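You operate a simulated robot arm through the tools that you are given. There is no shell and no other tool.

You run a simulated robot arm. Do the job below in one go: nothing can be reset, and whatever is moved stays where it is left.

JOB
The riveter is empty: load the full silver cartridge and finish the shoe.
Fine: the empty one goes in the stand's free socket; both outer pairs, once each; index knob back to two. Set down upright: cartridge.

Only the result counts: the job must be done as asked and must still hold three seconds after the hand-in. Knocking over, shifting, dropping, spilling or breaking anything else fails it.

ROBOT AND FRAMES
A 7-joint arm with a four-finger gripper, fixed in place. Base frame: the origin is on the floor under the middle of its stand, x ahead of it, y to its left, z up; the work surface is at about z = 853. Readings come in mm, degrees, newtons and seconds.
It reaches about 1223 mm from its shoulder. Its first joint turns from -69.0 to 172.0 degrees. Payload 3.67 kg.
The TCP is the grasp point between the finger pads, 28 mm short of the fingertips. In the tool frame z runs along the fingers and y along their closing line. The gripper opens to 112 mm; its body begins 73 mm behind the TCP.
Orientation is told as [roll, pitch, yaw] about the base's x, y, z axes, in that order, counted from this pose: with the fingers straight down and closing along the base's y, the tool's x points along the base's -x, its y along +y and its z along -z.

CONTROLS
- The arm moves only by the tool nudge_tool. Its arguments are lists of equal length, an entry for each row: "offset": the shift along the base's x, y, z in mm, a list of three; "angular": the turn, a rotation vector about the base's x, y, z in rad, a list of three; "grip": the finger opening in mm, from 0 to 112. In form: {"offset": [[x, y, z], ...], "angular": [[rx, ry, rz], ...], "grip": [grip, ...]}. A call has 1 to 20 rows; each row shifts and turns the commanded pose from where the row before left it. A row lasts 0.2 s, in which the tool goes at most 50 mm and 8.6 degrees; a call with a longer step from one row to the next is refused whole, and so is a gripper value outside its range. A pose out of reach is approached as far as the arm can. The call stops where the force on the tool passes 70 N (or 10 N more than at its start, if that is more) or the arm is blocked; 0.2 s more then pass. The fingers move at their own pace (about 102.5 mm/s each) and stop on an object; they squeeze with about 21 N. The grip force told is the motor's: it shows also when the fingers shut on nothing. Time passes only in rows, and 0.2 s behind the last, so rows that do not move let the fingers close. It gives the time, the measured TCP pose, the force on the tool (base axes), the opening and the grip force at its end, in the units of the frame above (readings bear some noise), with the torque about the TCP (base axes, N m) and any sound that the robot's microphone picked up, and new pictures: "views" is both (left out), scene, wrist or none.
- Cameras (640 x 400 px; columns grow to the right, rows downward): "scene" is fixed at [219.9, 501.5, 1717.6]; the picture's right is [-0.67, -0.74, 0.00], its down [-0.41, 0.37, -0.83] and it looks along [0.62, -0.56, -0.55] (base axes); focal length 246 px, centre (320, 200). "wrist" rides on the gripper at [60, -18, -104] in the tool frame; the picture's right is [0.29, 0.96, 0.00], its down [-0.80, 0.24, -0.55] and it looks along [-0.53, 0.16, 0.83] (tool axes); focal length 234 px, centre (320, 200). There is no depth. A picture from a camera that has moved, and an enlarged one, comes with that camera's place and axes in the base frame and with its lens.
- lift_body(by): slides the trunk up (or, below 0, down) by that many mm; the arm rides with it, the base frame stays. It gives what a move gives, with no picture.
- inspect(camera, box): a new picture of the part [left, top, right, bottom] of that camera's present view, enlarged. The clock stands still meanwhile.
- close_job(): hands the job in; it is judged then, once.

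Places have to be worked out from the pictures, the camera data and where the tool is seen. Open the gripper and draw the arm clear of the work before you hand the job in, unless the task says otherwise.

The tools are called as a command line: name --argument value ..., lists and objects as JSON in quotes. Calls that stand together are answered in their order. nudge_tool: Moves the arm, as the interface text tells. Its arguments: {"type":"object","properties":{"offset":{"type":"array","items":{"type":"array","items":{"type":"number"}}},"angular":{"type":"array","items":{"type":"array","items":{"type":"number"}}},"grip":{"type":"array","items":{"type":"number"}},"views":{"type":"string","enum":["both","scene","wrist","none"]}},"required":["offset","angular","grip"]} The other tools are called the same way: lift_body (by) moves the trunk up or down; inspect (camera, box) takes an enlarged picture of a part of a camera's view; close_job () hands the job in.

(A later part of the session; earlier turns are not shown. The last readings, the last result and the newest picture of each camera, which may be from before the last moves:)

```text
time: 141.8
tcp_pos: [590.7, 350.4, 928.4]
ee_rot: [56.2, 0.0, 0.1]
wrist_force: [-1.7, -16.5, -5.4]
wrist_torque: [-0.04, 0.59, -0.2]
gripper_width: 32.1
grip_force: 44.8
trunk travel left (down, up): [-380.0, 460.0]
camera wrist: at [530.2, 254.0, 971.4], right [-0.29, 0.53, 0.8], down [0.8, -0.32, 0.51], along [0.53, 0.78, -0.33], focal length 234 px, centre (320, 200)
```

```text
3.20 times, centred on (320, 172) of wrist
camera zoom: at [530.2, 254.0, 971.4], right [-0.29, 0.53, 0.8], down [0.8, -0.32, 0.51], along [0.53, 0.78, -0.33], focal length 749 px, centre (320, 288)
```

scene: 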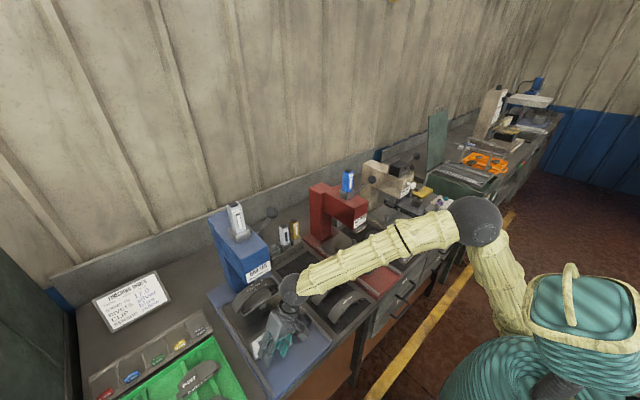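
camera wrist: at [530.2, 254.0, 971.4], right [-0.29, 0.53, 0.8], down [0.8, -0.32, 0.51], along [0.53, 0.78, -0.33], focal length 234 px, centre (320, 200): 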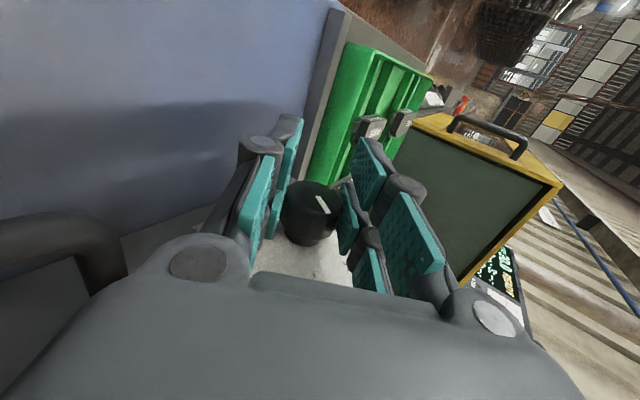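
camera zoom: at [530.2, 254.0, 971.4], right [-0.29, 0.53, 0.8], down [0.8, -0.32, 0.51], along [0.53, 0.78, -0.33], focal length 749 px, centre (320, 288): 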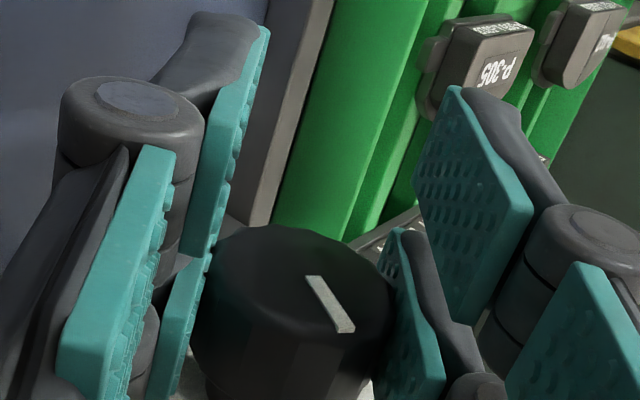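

The knob followed another 31°. I'll open and withdraw along the finger axis to confirm it snaps to 3.

nudge_tool --offset '[[0, 0, 0], [0, 0, 0], [0, -17, 11.5], [0, -24, 16.2], [0, -24, 16.2], [0, -20, 18], [0, 0, 0]]' --angular '[[0, 0, 0], [0, 0, 0], [0, 0, 0], [0, 0, 0], [0, 0, 0], [-0.1, 0, 0], [0, 0, 0]]' --grip '[52, 52, 52, 52, 52, 52, 52]' --views "both"

inspect --camera "wrist" --box '[256, 110, 384, 210]'

inspect --camera "scene" --box '[225, 270, 305, 362]'

```text
time: 143.4
tcp_pos: [591.0, 266.9, 991.4]
ee_rot: [50.3, -0.1, 0.2]
wrist_force: [-0.1, 0.7, -0.2]
wrist_torque: [0.01, -0.03, 0.0]
gripper_width: 52.1
grip_force: 0.0
trunk travel left (down, up): [-380.0, 460.0]
camera wrist: at [530.1, 174.9, 1044.5], right [-0.29, 0.61, 0.74], down [0.8, -0.27, 0.54], along [0.53, 0.74, -0.41], focal length 234 px, centre (320, 200)
```

scene: 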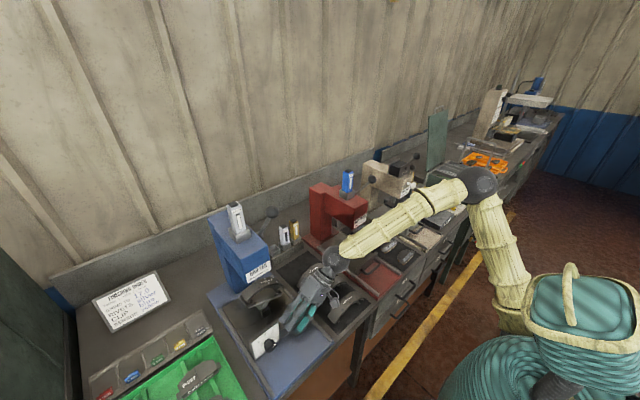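
wrist: 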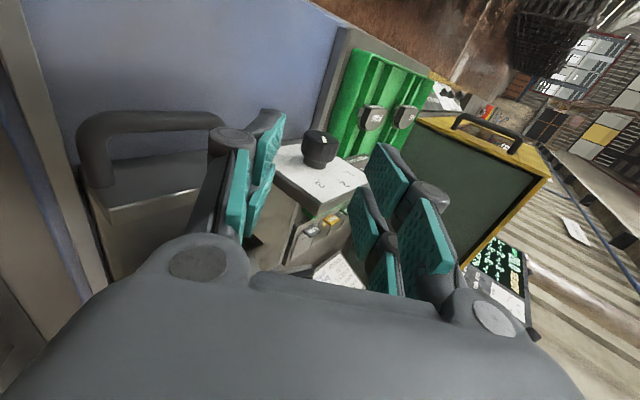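

```text
4.00 times, centred on (320, 160) of wrist
camera zoom: at [530.1, 174.9, 1044.5], right [-0.29, 0.61, 0.74], down [0.8, -0.27, 0.54], along [0.53, 0.74, -0.41], focal length 937 px, centre (320, 360)
```

zoom: 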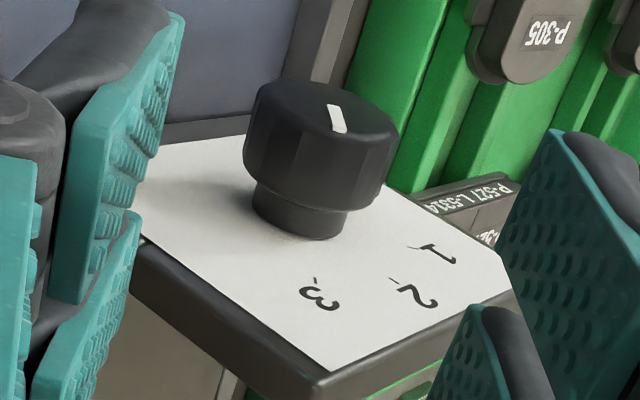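

```text
4.35 times, centred on (265, 316) of scene
camera zoom: at [219.9, 501.5, 1717.6], right [-0.67, -0.74, 0.0], down [-0.41, 0.37, -0.83], along [0.62, -0.56, -0.55], focal length 1071 px, centre (559, -304)
```

zoom: 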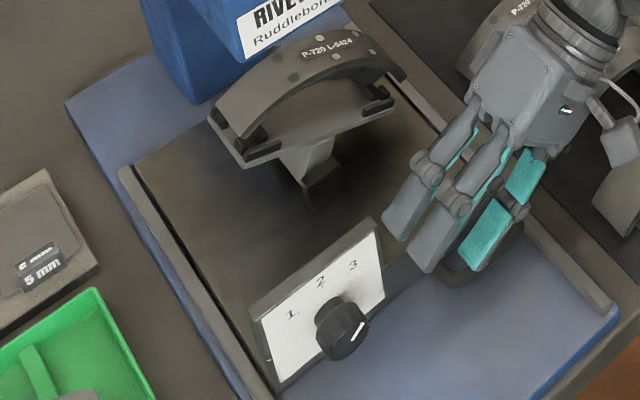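

Pointer now at 3 (≈−43°) and the shoe has tilted the other way, putting the left pair under the head. For the second stroke I'll retrace: withdraw to 27° lean, raise the trunk, and return to the lever.

nudge_tool --offset '[[0, -28, 8], [0, -28, 8], [0, -27, 8], [0, 0, 3], [0, 0, 0]]' --angular '[[-0.1, 0, 0], [-0.1, 0, 0], [-0.1, 0, 0], [-0.11, 0, 0], [0, 0, 0]]' --grip '[80, 80, 80, 80, 80]' --views "none"

lift_body --by 370

nudge_tool --offset '[[40, -10, 0], [45, -10, 0], [45, -5, 0], [0, 0, 0]]' --angular '[[0, 0, 0], [0, 0, 0], [0, 0, 0], [0, 0, 0]]' --grip '[80, 80, 80, 80]' --views "both"

inspect --camera "wrist" --box '[220, 60, 420, 185]'

```text
time: 144.6
tcp_pos: [591.1, 183.2, 1017.1]
ee_rot: [26.7, 0.1, 0.1]
wrist_force: [-0.2, 0.1, 0.4]
wrist_torque: [0.01, -0.03, 0.0]
gripper_width: 79.8
grip_force: 0.0
trunk travel left (down, up): [-380.0, 460.0]
```

```text
time: 148.2
tcp_pos: [589.6, 183.0, 1387.3]
ee_rot: [26.8, 0.1, 0.1]
wrist_force: [0.3, -0.8, -1.0]
wrist_torque: [0.03, 0.01, 0.02]
gripper_width: 80.2
grip_force: 0.0
trunk travel left (down, up): [-750.0, 90.0]
```

```text
time: 149.2
tcp_pos: [718.3, 158.8, 1388.9]
ee_rot: [26.9, -0.1, 0.1]
wrist_force: [0.6, 0.6, 0.1]
wrist_torque: [-0.02, -0.03, -0.04]
gripper_width: 80.1
grip_force: 0.1
trunk travel left (down, up): [-750.0, 90.0]
camera wrist: at [657.7, 96.0, 1474.1], right [-0.29, 0.85, 0.43], down [0.8, -0.03, 0.6], along [0.53, 0.52, -0.67], focal length 234 px, centre (320, 200)
```

scene: 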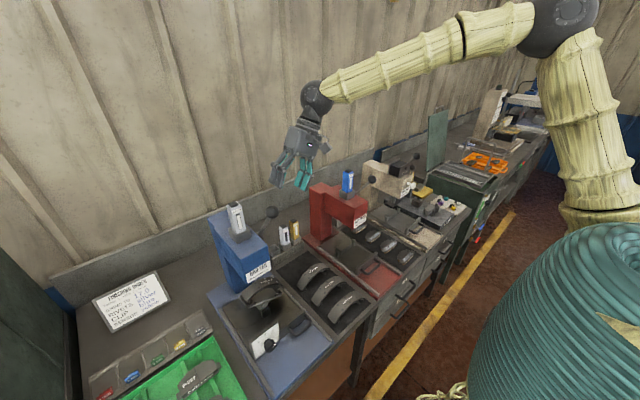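
wrist: 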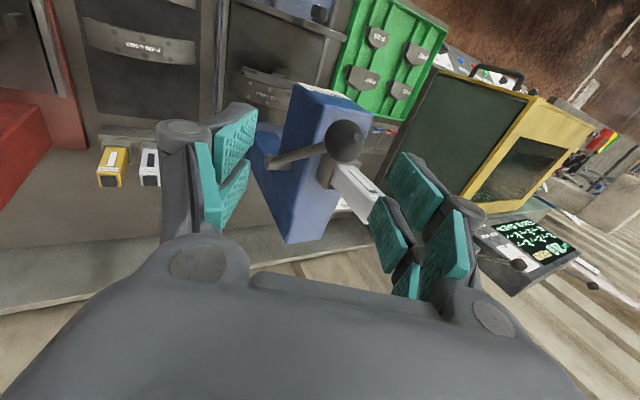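

```text
3.20 times, centred on (320, 122) of wrist
camera zoom: at [657.7, 96.0, 1474.1], right [-0.29, 0.85, 0.43], down [0.8, -0.03, 0.6], along [0.53, 0.52, -0.67], focal length 749 px, centre (320, 448)
```

zoom: 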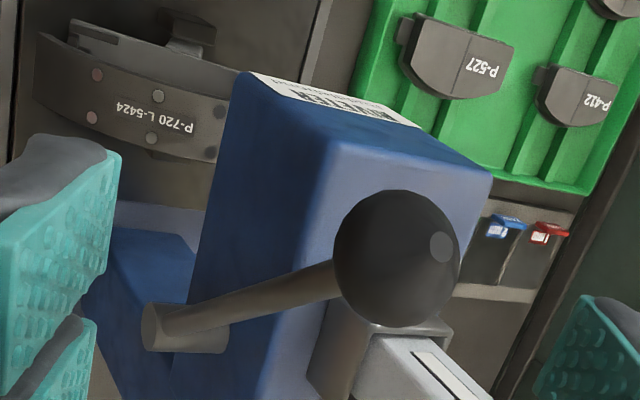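

Stroke-one rivets show clearly as heads on the shoe's right pair; the left pair is still open. The ball is back at (721.5,226.3,1307). This time I'll take it between open fingers up to the palm and press with the palm, so nothing can slip. First align (+3, +20.6, +10.4) and advance 90 mm.

nudge_tool --offset '[[3, 20.6, 10.4], [0, 13.6, -26.7], [0, 13.6, -26.7], [0, 13.6, -26.7], [0, 0, 0]]' --angular '[[0, 0, 0], [0, 0, 0], [0, 0, 0], [0, 0, 0], [0, 0, 0]]' --grip '[80, 80, 80, 80, 80]' --views "both"

inspect --camera "scene" --box '[215, 170, 311, 260]'

```text
time: 150.4
tcp_pos: [723.6, 219.9, 1316.0]
ee_rot: [26.8, 0.0, 0.1]
wrist_force: [-0.1, -0.9, 0.3]
wrist_torque: [0.04, -0.01, 0.03]
gripper_width: 79.8
grip_force: 0.0
trunk travel left (down, up): [-750.0, 90.0]
camera wrist: at [663.5, 156.9, 1401.0], right [-0.29, 0.85, 0.43], down [0.8, -0.04, 0.6], along [0.53, 0.52, -0.67], focal length 234 px, centre (320, 200)
```

scene: 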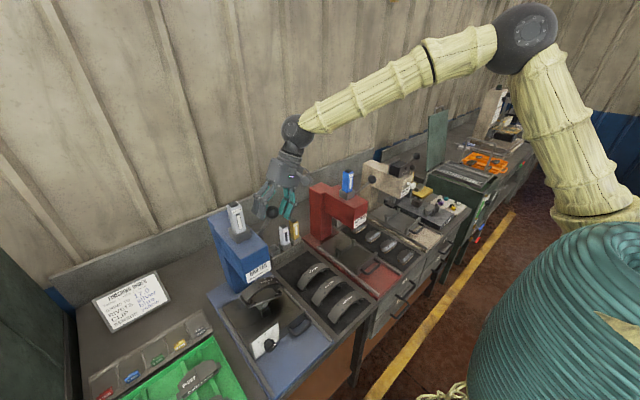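
wrist: 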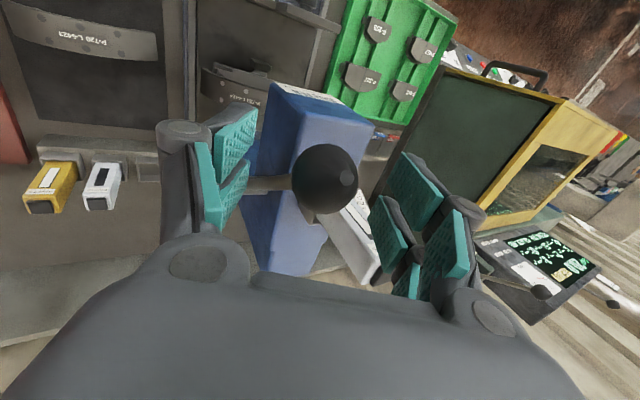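

```text
4.44 times, centred on (263, 215) of scene
camera zoom: at [219.9, 501.5, 1717.6], right [-0.67, -0.74, 0.0], down [-0.41, 0.37, -0.83], along [0.62, -0.56, -0.55], focal length 1095 px, centre (573, 133)
```

zoom: 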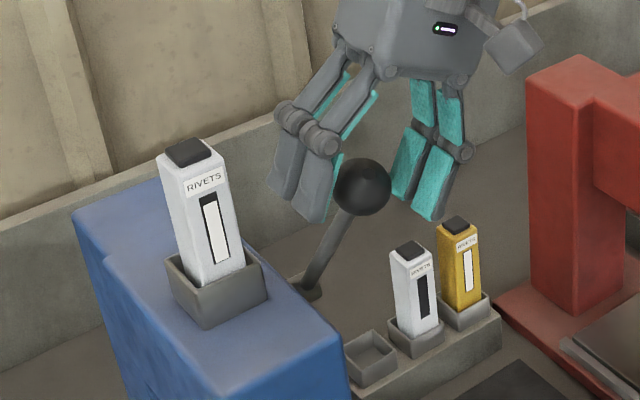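

The ball is centred between the fingers. I'll advance another 48 mm so it sits close to the palm, then feel for contact.

nudge_tool --offset '[[0, 7.2, -14.3], [0, 7.2, -14.3], [0, 7.2, -14.3], [0, 0, 0]]' --angular '[[0, 0, 0], [0, 0, 0], [0, 0, 0], [0, 0, 0]]' --grip '[80, 80, 80, 80]' --views "wrist"

inspect --camera "scene" --box '[215, 170, 311, 260]'

```text
time: 151.4
tcp_pos: [723.2, 241.3, 1274.1]
ee_rot: [26.9, 0.0, 0.1]
wrist_force: [-0.3, -0.5, 0.4]
wrist_torque: [0.02, 0.01, -0.04]
gripper_width: 80.0
grip_force: 0.2
trunk travel left (down, up): [-750.0, 90.0]
camera wrist: at [662.8, 179.1, 1358.8], right [-0.29, 0.85, 0.43], down [0.8, -0.03, 0.6], along [0.53, 0.52, -0.67], focal length 234 px, centre (320, 200)
```

wrist: 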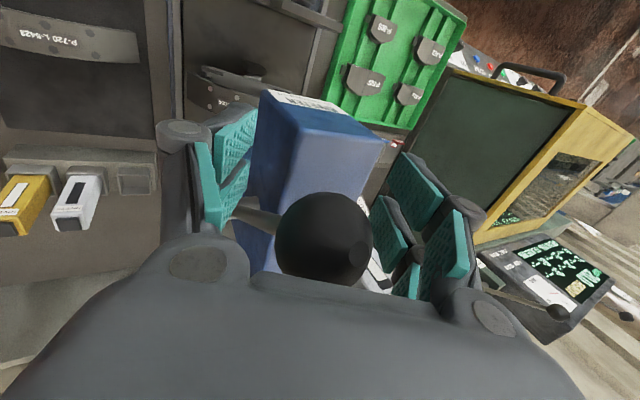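

```text
4.44 times, centred on (263, 215) of scene
camera zoom: at [219.9, 501.5, 1717.6], right [-0.67, -0.74, 0.0], down [-0.41, 0.37, -0.83], along [0.62, -0.56, -0.55], focal length 1095 px, centre (573, 133)
```

zoom: 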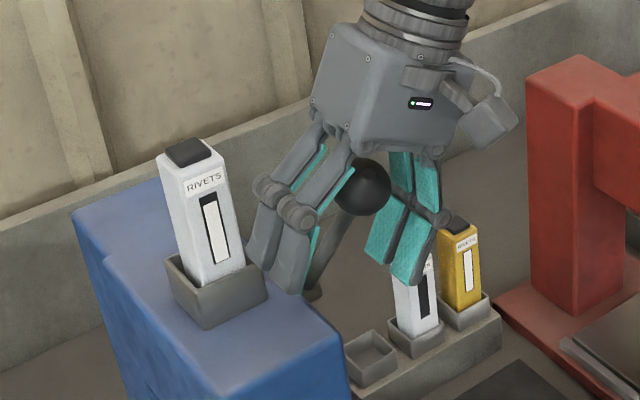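

About 18 mm to the palm. I'll close that gap slowly and watch for contact.

nudge_tool --offset '[[0, 3.6, -7.1], [0, 2.7, -5.4], [0, 1.8, -3.6], [0, 0, 0]]' --angular '[[0, 0, 0], [0, 0, 0], [0, 0, 0], [0, 0, 0]]' --grip '[80, 80, 80, 80]' --views "wrist"

```text
time: 152.4
tcp_pos: [723.1, 248.7, 1259.0]
ee_rot: [26.9, -0.1, 0.1]
wrist_force: [-1.9, -5.0, 6.3]
wrist_torque: [0.05, -0.19, -0.1]
gripper_width: 80.0
grip_force: 0.0
trunk travel left (down, up): [-750.0, 90.0]
camera wrist: at [662.7, 186.3, 1344.0], right [-0.29, 0.85, 0.43], down [0.8, -0.03, 0.6], along [0.53, 0.52, -0.67], focal length 234 px, centre (320, 200)
```

wrist: 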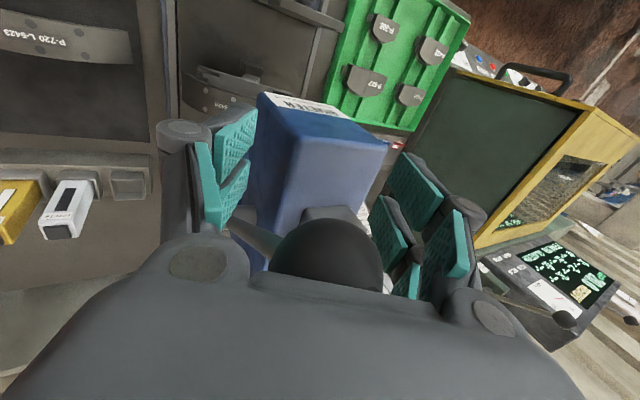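

Palm contact (8 N). Now I press the lever down along its arc: first 25°.

nudge_tool --offset '[[-12.8, 0, -8.8], [-12.1, 0, -10], [-11.1, 0, -10.9], [-10.2, 0, -11.9], [-9, 0, -12.7], [0, 0, 0]]' --angular '[[0, 0, 0], [0, 0, 0], [0, 0, 0], [0, 0, 0], [0, 0, 0], [0, 0, 0]]' --grip '[80, 80, 80, 80, 80, 80]' --views "both"

inspect --camera "scene" --box '[215, 180, 311, 290]'

```text
time: 153.8
tcp_pos: [665.4, 248.3, 1206.3]
ee_rot: [26.9, 0.0, 0.2]
wrist_force: [-10.3, -3.8, 10.2]
wrist_torque: [-0.16, -0.73, -0.37]
gripper_width: 79.7
grip_force: 0.1
trunk travel left (down, up): [-750.0, 90.0]
camera wrist: at [605.4, 185.8, 1291.0], right [-0.29, 0.85, 0.43], down [0.8, -0.03, 0.6], along [0.53, 0.52, -0.67], focal length 234 px, centre (320, 200)
```

scene: 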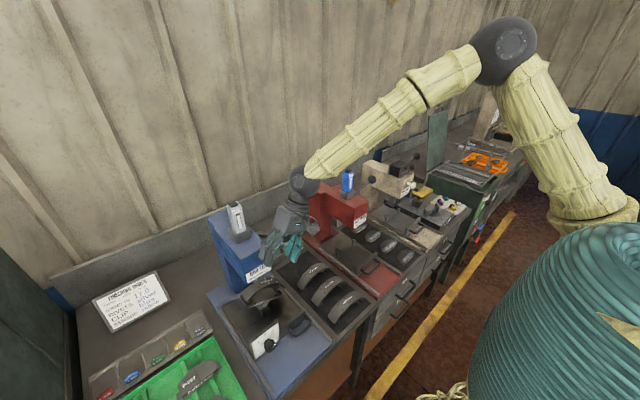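
wrist: 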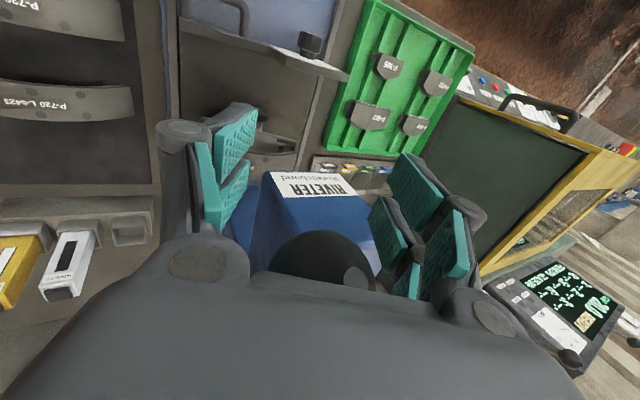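

```text
3.64 times, centred on (263, 235) of scene
camera zoom: at [219.9, 501.5, 1717.6], right [-0.67, -0.74, 0.0], down [-0.41, 0.37, -0.83], along [0.62, -0.56, -0.55], focal length 896 px, centre (527, 73)
```

zoom: 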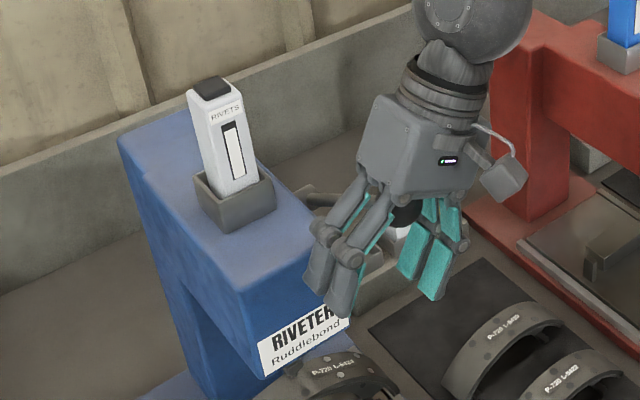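

The lever is following smoothly and the fingers stay ~14 mm in front of the head (and moving away). Next 25° of the stroke.

nudge_tool --offset '[[-8.5, 0, -13.5], [-7.2, 0, -14.1], [-5.6, 0, -14.6], [-4.2, 0, -15], [-2.9, 0, -15.4], [0, 0, 0]]' --angular '[[0, 0, 0], [0, 0, 0], [0, 0, 0], [0, 0, 0], [0, 0, 0], [0, 0, 0]]' --grip '[80, 80, 80, 80, 80, 80]' --views "both"

inspect --camera "scene" --box '[215, 220, 311, 316]'

```text
time: 155.2
tcp_pos: [640.1, 246.7, 1132.1]
ee_rot: [26.9, -0.1, 0.0]
wrist_force: [-13.9, -19.4, 9.1]
wrist_torque: [1.02, -0.97, -0.56]
gripper_width: 80.2
grip_force: 0.0
trunk travel left (down, up): [-750.0, 90.0]
camera wrist: at [579.4, 183.6, 1218.0], right [-0.29, 0.85, 0.43], down [0.8, -0.04, 0.6], along [0.53, 0.52, -0.67], focal length 234 px, centre (320, 200)
```

scene: 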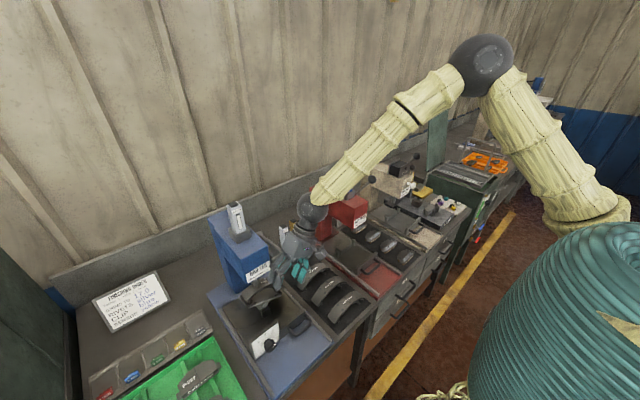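
wrist: 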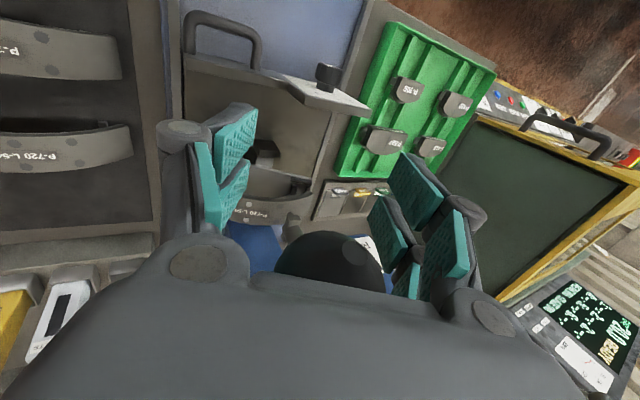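

```text
4.17 times, centred on (263, 268) of scene
camera zoom: at [219.9, 501.5, 1717.6], right [-0.67, -0.74, 0.0], down [-0.41, 0.37, -0.83], along [0.62, -0.56, -0.55], focal length 1026 px, centre (558, -83)
```

zoom: 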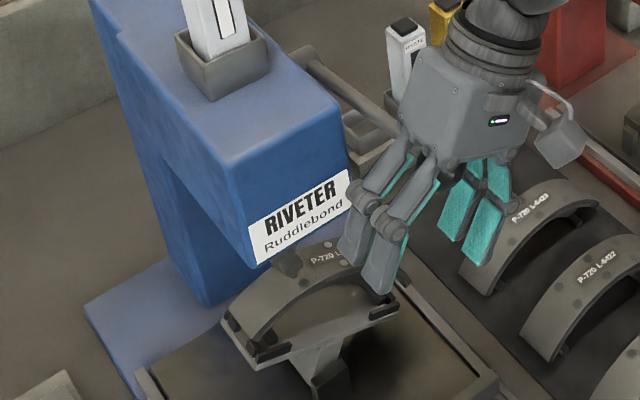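

Ball is at about 8° above horizontal; loads modest. I'll continue to just past horizontal, then go slowly to the stop.

nudge_tool --offset '[[-1.5, -0.5, -12], [-0.5, -0.5, -12], [0, 0, -8], [0, 0, 0]]' --angular '[[0, 0, 0], [0, 0, 0], [0, 0, 0], [0, 0, 0]]' --grip '[80, 80, 80, 80]' --views "scene"

inspect --camera "scene" --box '[225, 255, 305, 315]'

```text
time: 156.2
tcp_pos: [636.1, 245.9, 1102.3]
ee_rot: [26.8, 0.1, 0.1]
wrist_force: [-13.5, -18.3, 6.8]
wrist_torque: [0.99, -0.92, -0.52]
gripper_width: 80.1
grip_force: 0.0
trunk travel left (down, up): [-750.0, 90.0]
```

scene: 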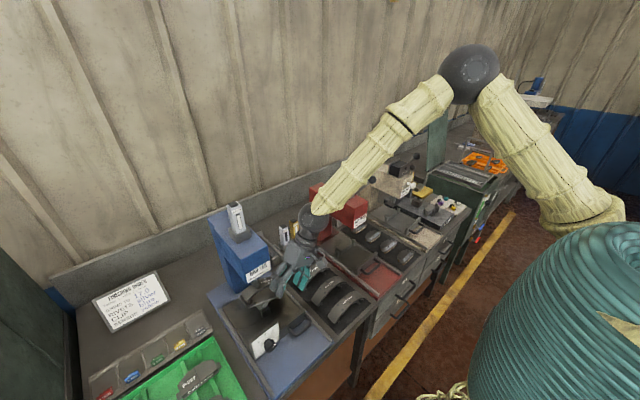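

```text
6.67 times, centred on (265, 285) of scene
camera zoom: at [219.9, 501.5, 1717.6], right [-0.67, -0.74, 0.0], down [-0.41, 0.37, -0.83], along [0.62, -0.56, -0.55], focal length 1642 px, centre (687, -367)
```

zoom: 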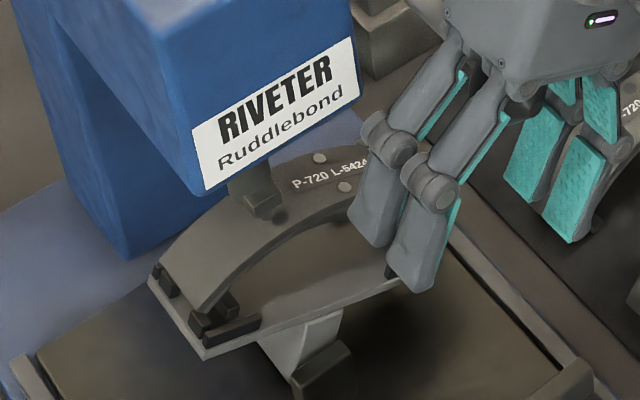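

The ram is right above the left pair. Continuing down 20 mm in 5 mm rows.

nudge_tool --offset '[[0.3, 0, -5], [0.4, 0, -5], [0.4, 0, -5], [0.4, 0, -5], [0, 0, 0]]' --angular '[[0, 0, 0], [0, 0, 0], [0, 0, 0], [0, 0, 0], [0, 0, 0]]' --grip '[80, 80, 80, 80, 80]' --views "scene"

inspect --camera "scene" --box '[225, 255, 305, 315]'

inspect --camera "wrist" --box '[200, 150, 440, 300]'

```text
time: 157.4
tcp_pos: [638.0, 246.9, 1081.0]
ee_rot: [26.9, -0.1, 0.1]
wrist_force: [-11.7, -19.6, 6.9]
wrist_torque: [1.13, -0.78, -0.38]
gripper_width: 80.0
grip_force: 0.1
trunk travel left (down, up): [-750.0, 90.0]
```

scene: 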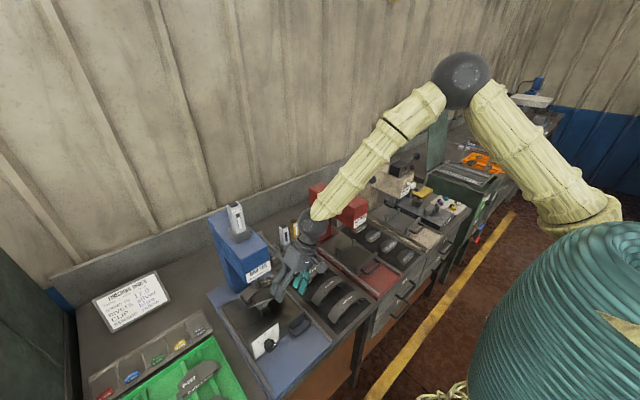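

```text
6.67 times, centred on (265, 285) of scene
camera zoom: at [219.9, 501.5, 1717.6], right [-0.67, -0.74, 0.0], down [-0.41, 0.37, -0.83], along [0.62, -0.56, -0.55], focal length 1642 px, centre (687, -367)
```

zoom: 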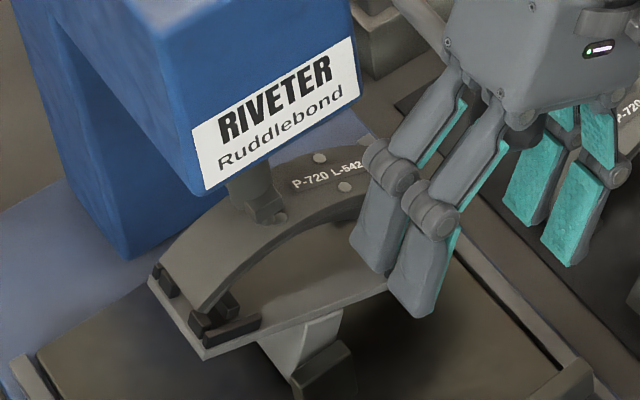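

```text
2.67 times, centred on (320, 225) of wrist
camera zoom: at [577.9, 183.6, 1166.1], right [-0.29, 0.85, 0.43], down [0.8, -0.04, 0.6], along [0.53, 0.52, -0.67], focal length 624 px, centre (320, 133)
```

zoom: 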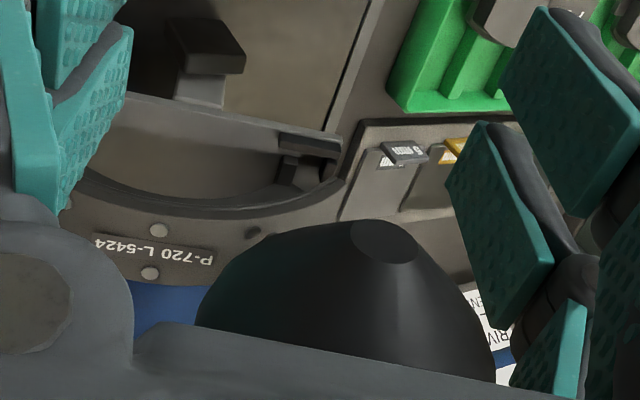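

A bright head has just appeared beside the ram on the left pair. I'll press a few millimetres more to reach the firm stop and make sure the stroke is complete.

nudge_tool --offset '[[0.4, 0, -4], [0.4, 0, -4], [0, 0, 0]]' --angular '[[0, 0, 0], [0, 0, 0], [0, 0, 0]]' --grip '[80, 80, 80]' --views "scene"

inspect --camera "scene" --box '[240, 270, 288, 306]'

```text
time: 158.2
tcp_pos: [638.4, 246.9, 1073.4]
ee_rot: [27.0, 0.0, 0.1]
wrist_force: [-11.2, -17.0, 6.9]
wrist_torque: [0.94, -0.69, -0.35]
gripper_width: 80.1
grip_force: 0.1
trunk travel left (down, up): [-750.0, 90.0]
```

scene: 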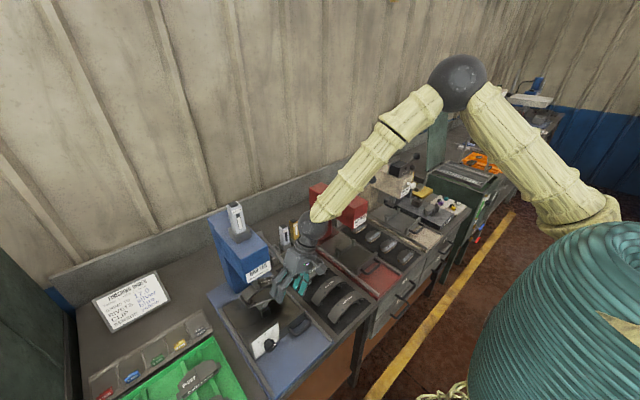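

```text
11.11 times, centred on (264, 288) of scene
camera zoom: at [219.9, 501.5, 1717.6], right [-0.67, -0.74, 0.0], down [-0.41, 0.37, -0.83], along [0.62, -0.56, -0.55], focal length 2737 px, centre (942, -778)
```

zoom: 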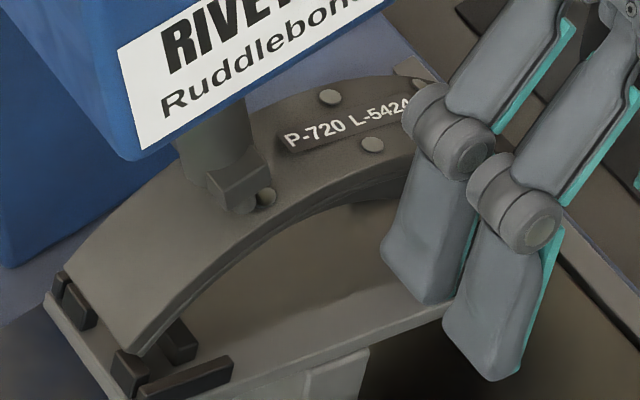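

Rivet head is set on the left pair. I'll let the lever back up along its arc, hand leading, to its rest position.

nudge_tool --offset '[[-1, 0, 13], [-0.5, 0, 15.5], [0.5, 0, 15.6], [1.5, 0, 15.5], [2.9, 0, 15.4], [4.2, 0, 15], [5.6, 0, 14.6], [7.2, 0, 14.1], [8.5, 0, 13.5], [9, 0, 12.7], [10.2, 0, 11.9], [11.1, 0, 10.9], [12.1, 0, 10], [12.8, 0, 8.8], [0, 0, 0]]' --angular '[[0, 0, 0], [0, 0, 0], [0, 0, 0], [0, 0, 0], [0, 0, 0], [0, 0, 0], [0, 0, 0], [0, 0, 0], [0, 0, 0], [0, 0, 0], [0, 0, 0], [0, 0, 0], [0, 0, 0], [0, 0, 0], [0, 0, 0]]' --grip '[80, 80, 80, 80, 80, 80, 80, 80, 80, 80, 80, 80, 80, 80, 80]' --views "both"

inspect --camera "scene" --box '[230, 270, 294, 318]'

inspect --camera "scene" --box '[215, 170, 311, 260]'

```text
time: 161.4
tcp_pos: [724.3, 248.2, 1259.2]
ee_rot: [26.7, 0.1, 0.3]
wrist_force: [0.4, 0.8, -0.7]
wrist_torque: [0.02, 0.01, 0.0]
gripper_width: 80.0
grip_force: 0.0
trunk travel left (down, up): [-750.0, 90.0]
camera wrist: at [664.0, 185.1, 1343.9], right [-0.29, 0.85, 0.43], down [0.8, -0.03, 0.6], along [0.53, 0.52, -0.67], focal length 234 px, centre (320, 200)
```

scene: 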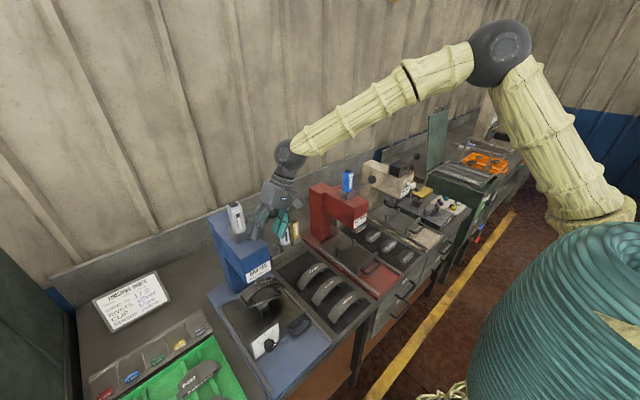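
wrist: 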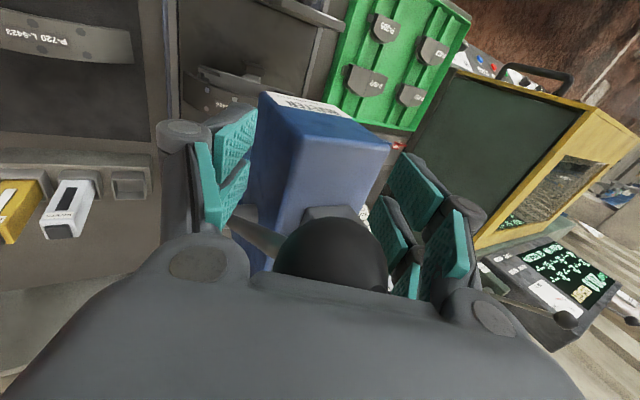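

```text
8.33 times, centred on (262, 294) of scene
camera zoom: at [219.9, 501.5, 1717.6], right [-0.67, -0.74, 0.0], down [-0.41, 0.37, -0.83], along [0.62, -0.56, -0.55], focal length 2053 px, centre (803, -583)
```

zoom: 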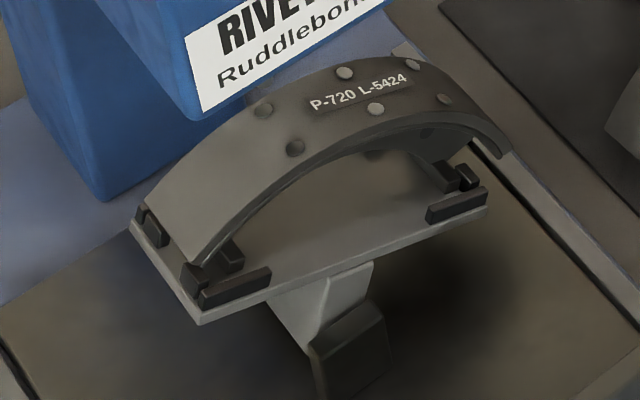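

```text
4.44 times, centred on (263, 215) of scene
camera zoom: at [219.9, 501.5, 1717.6], right [-0.67, -0.74, 0.0], down [-0.41, 0.37, -0.83], along [0.62, -0.56, -0.55], focal length 1095 px, centre (573, 133)
```

zoom: 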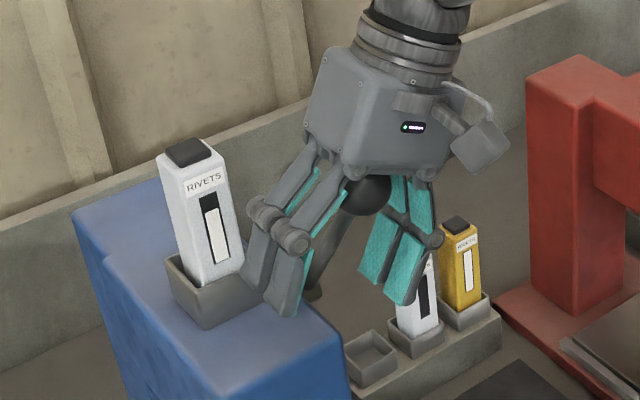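

The cartridge window has dropped (rivets consumed twice) and heads appear on all pairs. I'll zoom to verify the left pair, then withdraw from the lever.

inspect --camera "scene" --box '[250, 274, 290, 296]'

nudge_tool --offset '[[0, -14, 28], [0, -18, 36], [0, -18, 36], [-5, -18, 32], [0, 0, 0]]' --angular '[[0, 0, 0], [0, 0, 0], [0, 0, 0], [0, 0, 0], [0, 0, 0]]' --grip '[80, 80, 80, 80, 70]' --views "scene"

```text
16.00 times, centred on (270, 285) of scene
camera zoom: at [219.9, 501.5, 1717.6], right [-0.67, -0.74, 0.0], down [-0.41, 0.37, -0.83], along [0.62, -0.56, -0.55], focal length 3942 px, centre (1120, -1160)
```

zoom: 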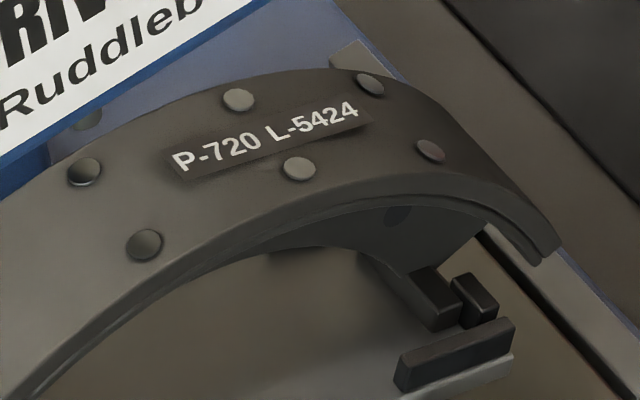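

```text
time: 162.6
tcp_pos: [721.3, 181.3, 1393.6]
ee_rot: [26.7, 0.1, 0.3]
wrist_force: [1.2, 1.0, -0.1]
wrist_torque: [-0.02, 0.05, 0.01]
gripper_width: 69.8
grip_force: 0.1
trunk travel left (down, up): [-750.0, 90.0]
```

scene: 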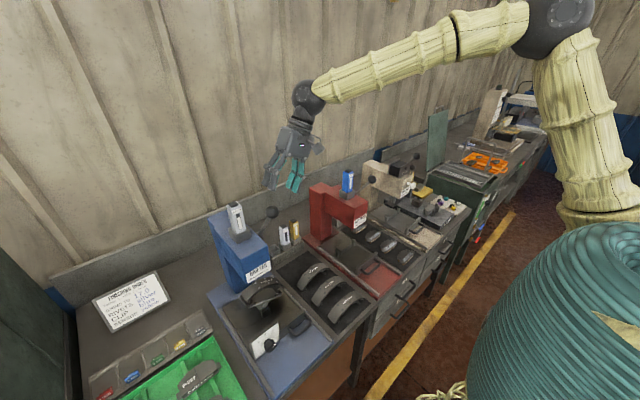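

All six positions now carry rivet heads. Last: index knob from 3 back to 2 (−45°). I'll return in front of the knob at a 55° lean.

nudge_tool --offset '[[-44, 0, 0], [-44, 0, 0], [-43, 0, 0], [0, 0, 0]]' --angular '[[0, 0, 0], [0, 0, 0], [0, 0, 0], [0, 0, 0]]' --grip '[52, 52, 52, 52]' --views "none"

lift_body --by -370

nudge_tool --offset '[[0, 20, -8], [0, 22, -8], [0, 22, -10], [0, 22, -10], [0, 0, 0]]' --angular '[[0.123, 0, 0], [0.123, 0, 0], [0.123, 0, 0], [0.123, 0, 0], [0, 0, 0]]' --grip '[52, 52, 52, 52, 52]' --views "both"

inspect --camera "wrist" --box '[256, 100, 384, 200]'

```text
time: 163.6
tcp_pos: [590.3, 182.3, 1391.6]
ee_rot: [26.9, 0.3, 0.1]
wrist_force: [0.8, -0.5, 0.2]
wrist_torque: [-0.01, 0.05, 0.02]
gripper_width: 51.9
grip_force: 0.0
trunk travel left (down, up): [-750.0, 90.0]
```

```text
time: 167.2
tcp_pos: [588.9, 181.0, 1023.9]
ee_rot: [26.7, 0.0, 0.2]
wrist_force: [0.1, 0.1, -0.5]
wrist_torque: [0.02, 0.01, -0.03]
gripper_width: 52.0
grip_force: 0.1
trunk travel left (down, up): [-380.0, 460.0]
```

```text
time: 168.4
tcp_pos: [588.6, 268.9, 986.8]
ee_rot: [55.1, 0.0, 0.1]
wrist_force: [-0.7, 0.2, 0.9]
wrist_torque: [0.02, 0.0, 0.0]
gripper_width: 52.1
grip_force: 0.0
trunk travel left (down, up): [-380.0, 460.0]
camera wrist: at [529.0, 172.3, 1031.6], right [-0.29, 0.55, 0.79], down [0.8, -0.32, 0.51], along [0.53, 0.78, -0.35], focal length 234 px, centre (320, 200)
```

scene: 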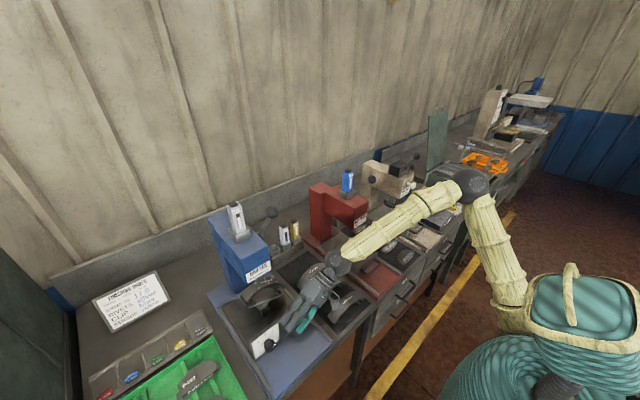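
wrist: 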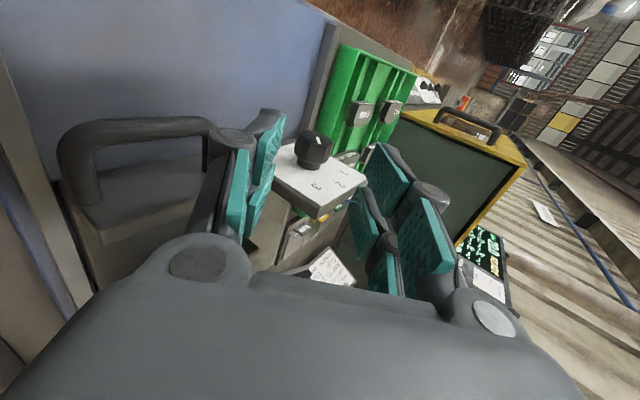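

```text
4.00 times, centred on (320, 150) of wrist
camera zoom: at [529.0, 172.3, 1031.6], right [-0.29, 0.55, 0.79], down [0.8, -0.32, 0.51], along [0.53, 0.78, -0.35], focal length 937 px, centre (320, 400)
```

zoom: 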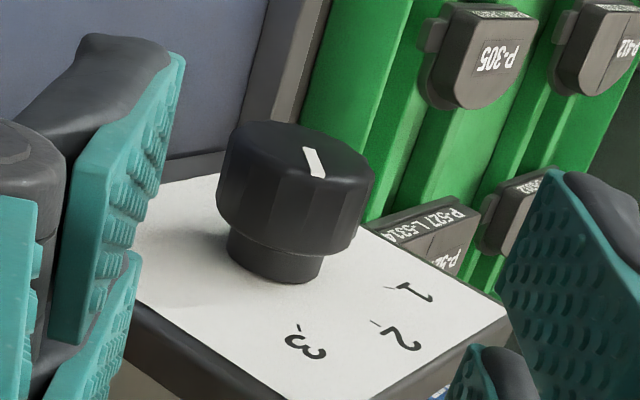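

Pointer at 3 as left. The knob is 106 mm ahead, 1.3 mm off-centre; I'll trim and advance 100 mm along the finger axis.

nudge_tool --offset '[[1.5, -0.7, -1.1], [0, 20.5, -14.3], [0, 20.5, -14.3], [0, 20.5, -14.3], [0, 12.3, -8.6], [0, 8.2, -5.7], [0, 0, 0]]' --angular '[[0, 0, 0], [0, 0, 0], [0, 0, 0], [0, 0, 0], [0, 0, 0], [0, 0, 0], [0, 0, 0]]' --grip '[52, 52, 52, 52, 52, 52, 52]' --views "wrist"

inspect --camera "wrist" --box '[220, 110, 420, 235]'

```text
time: 170.0
tcp_pos: [590.6, 348.8, 928.8]
ee_rot: [55.0, 0.0, 0.2]
wrist_force: [-1.2, 0.5, -0.6]
wrist_torque: [-0.02, 0.0, 0.02]
gripper_width: 52.0
grip_force: 0.1
trunk travel left (down, up): [-380.0, 460.0]
camera wrist: at [530.6, 253.8, 973.4], right [-0.29, 0.55, 0.78], down [0.8, -0.31, 0.51], along [0.53, 0.78, -0.35], focal length 234 px, centre (320, 200)
```

wrist: 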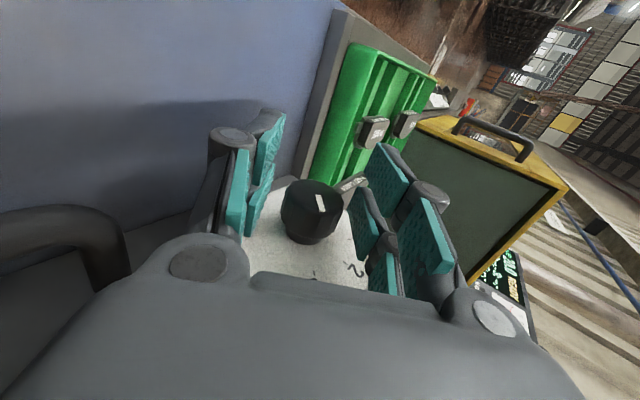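

```text
3.20 times, centred on (320, 172) of wrist
camera zoom: at [530.6, 253.8, 973.4], right [-0.29, 0.55, 0.78], down [0.8, -0.31, 0.51], along [0.53, 0.78, -0.35], focal length 749 px, centre (320, 288)
```

zoom: 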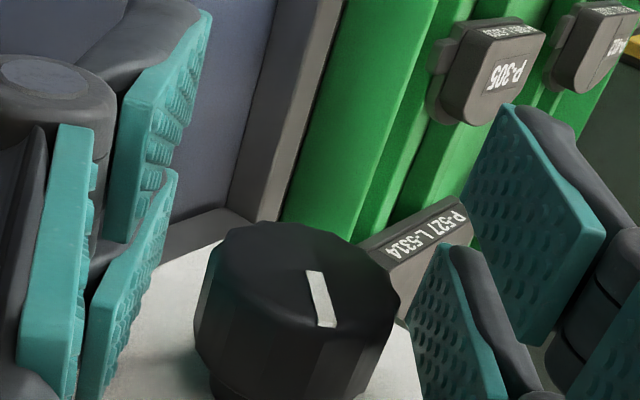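

Aligned on the knob. Closing.

nudge_tool --offset '[[0, 0, 0], [0, 0, 0], [0, 0, 0], [0, 0, 0]]' --angular '[[0, 0, 0], [0, 0, 0], [0, 0, 0], [0, 0, 0]]' --grip '[42, 15, 15, 15]' --views "none"

```text
time: 171.0
tcp_pos: [589.7, 350.0, 928.6]
ee_rot: [54.9, 0.0, 0.2]
wrist_force: [0.7, 3.6, 3.9]
wrist_torque: [0.04, -0.03, 0.21]
gripper_width: 32.4
grip_force: 45.1
trunk travel left (down, up): [-380.0, 460.0]
```

Gripped with light loads. I'll rotate −30° (55°→25° lean) so it passes the half-way point toward 2 and the detent takes it in.

nudge_tool --offset '[[0, 0.25, 0.34], [0, 0.27, 0.31], [0, 0.3, 0.3], [0, 0.31, 0.27], [0, 0.34, 0.25], [0, 0.35, 0.23], [0, 0.37, 0.21], [0, 0.18, 0.09], [0, 0, 0]]' --angular '[[-0.0698, 0, 0], [-0.0698, 0, 0], [-0.0698, 0, 0], [-0.0698, 0, 0], [-0.0698, 0, 0], [-0.0698, 0, 0], [-0.0698, 0, 0], [-0.033, 0, 0], [0, 0, 0]]' --grip '[15, 15, 15, 15, 15, 15, 15, 15, 15]' --views "none"

nudge_tool --offset '[[0, 0, 0], [0, 0, 0], [0, 0, 0]]' --angular '[[0, 0, 0], [0, 0, 0], [0, 0, 0]]' --grip '[40, 52, 52]' --views "both"

inspect --camera "wrist" --box '[220, 110, 420, 235]'

inspect --camera "scene" --box '[215, 260, 311, 356]'

```text
time: 173.0
tcp_pos: [590.2, 352.3, 930.6]
ee_rot: [25.2, 0.0, 0.0]
wrist_force: [2.5, 15.0, 20.1]
wrist_torque: [0.13, -0.19, 0.41]
gripper_width: 32.5
grip_force: 45.3
trunk travel left (down, up): [-380.0, 460.0]
```

```text
time: 173.8
tcp_pos: [590.1, 351.7, 929.7]
ee_rot: [25.1, 0.1, 0.1]
wrist_force: [0.0, 0.0, 0.3]
wrist_torque: [0.02, -0.02, 0.0]
gripper_width: 52.2
grip_force: 0.0
trunk travel left (down, up): [-380.0, 460.0]
camera wrist: at [530.5, 290.5, 1016.6], right [-0.29, 0.87, 0.41], down [0.8, -0.02, 0.6], along [0.53, 0.5, -0.69], focal length 234 px, centre (320, 200)
```

scene: 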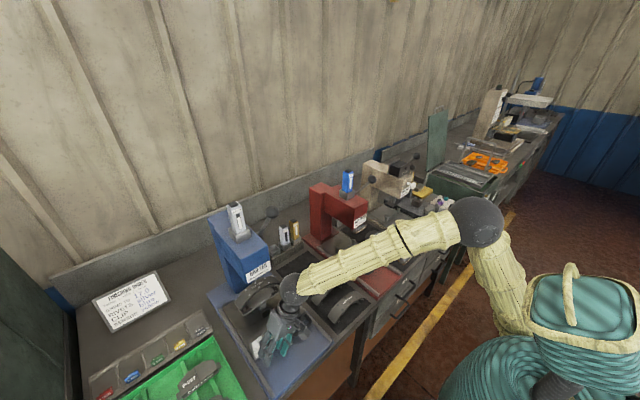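
wrist: 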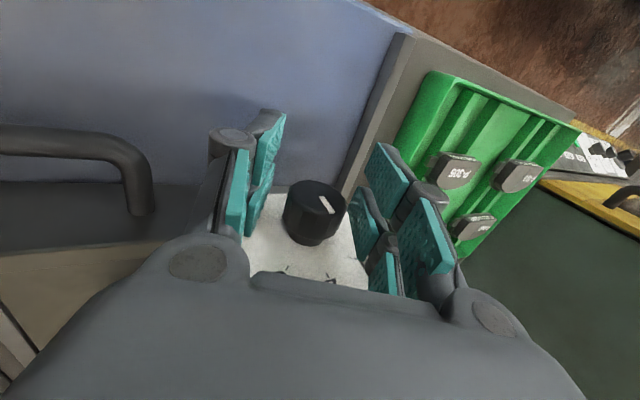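

```text
3.20 times, centred on (320, 172) of wrist
camera zoom: at [530.5, 290.5, 1016.6], right [-0.29, 0.87, 0.41], down [0.8, -0.02, 0.6], along [0.53, 0.5, -0.69], focal length 749 px, centre (320, 288)
```

zoom: 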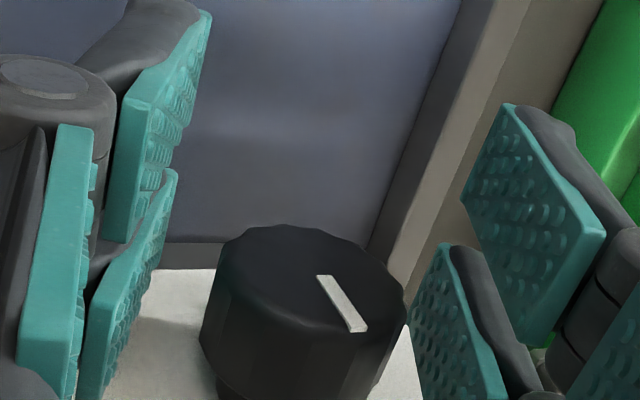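

```text
4.17 times, centred on (263, 308) of scene
camera zoom: at [219.9, 501.5, 1717.6], right [-0.67, -0.74, 0.0], down [-0.41, 0.37, -0.83], along [0.62, -0.56, -0.55], focal length 1026 px, centre (558, -250)
```

zoom: 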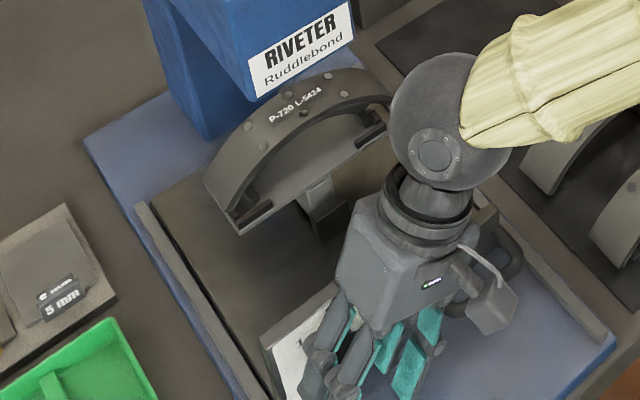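

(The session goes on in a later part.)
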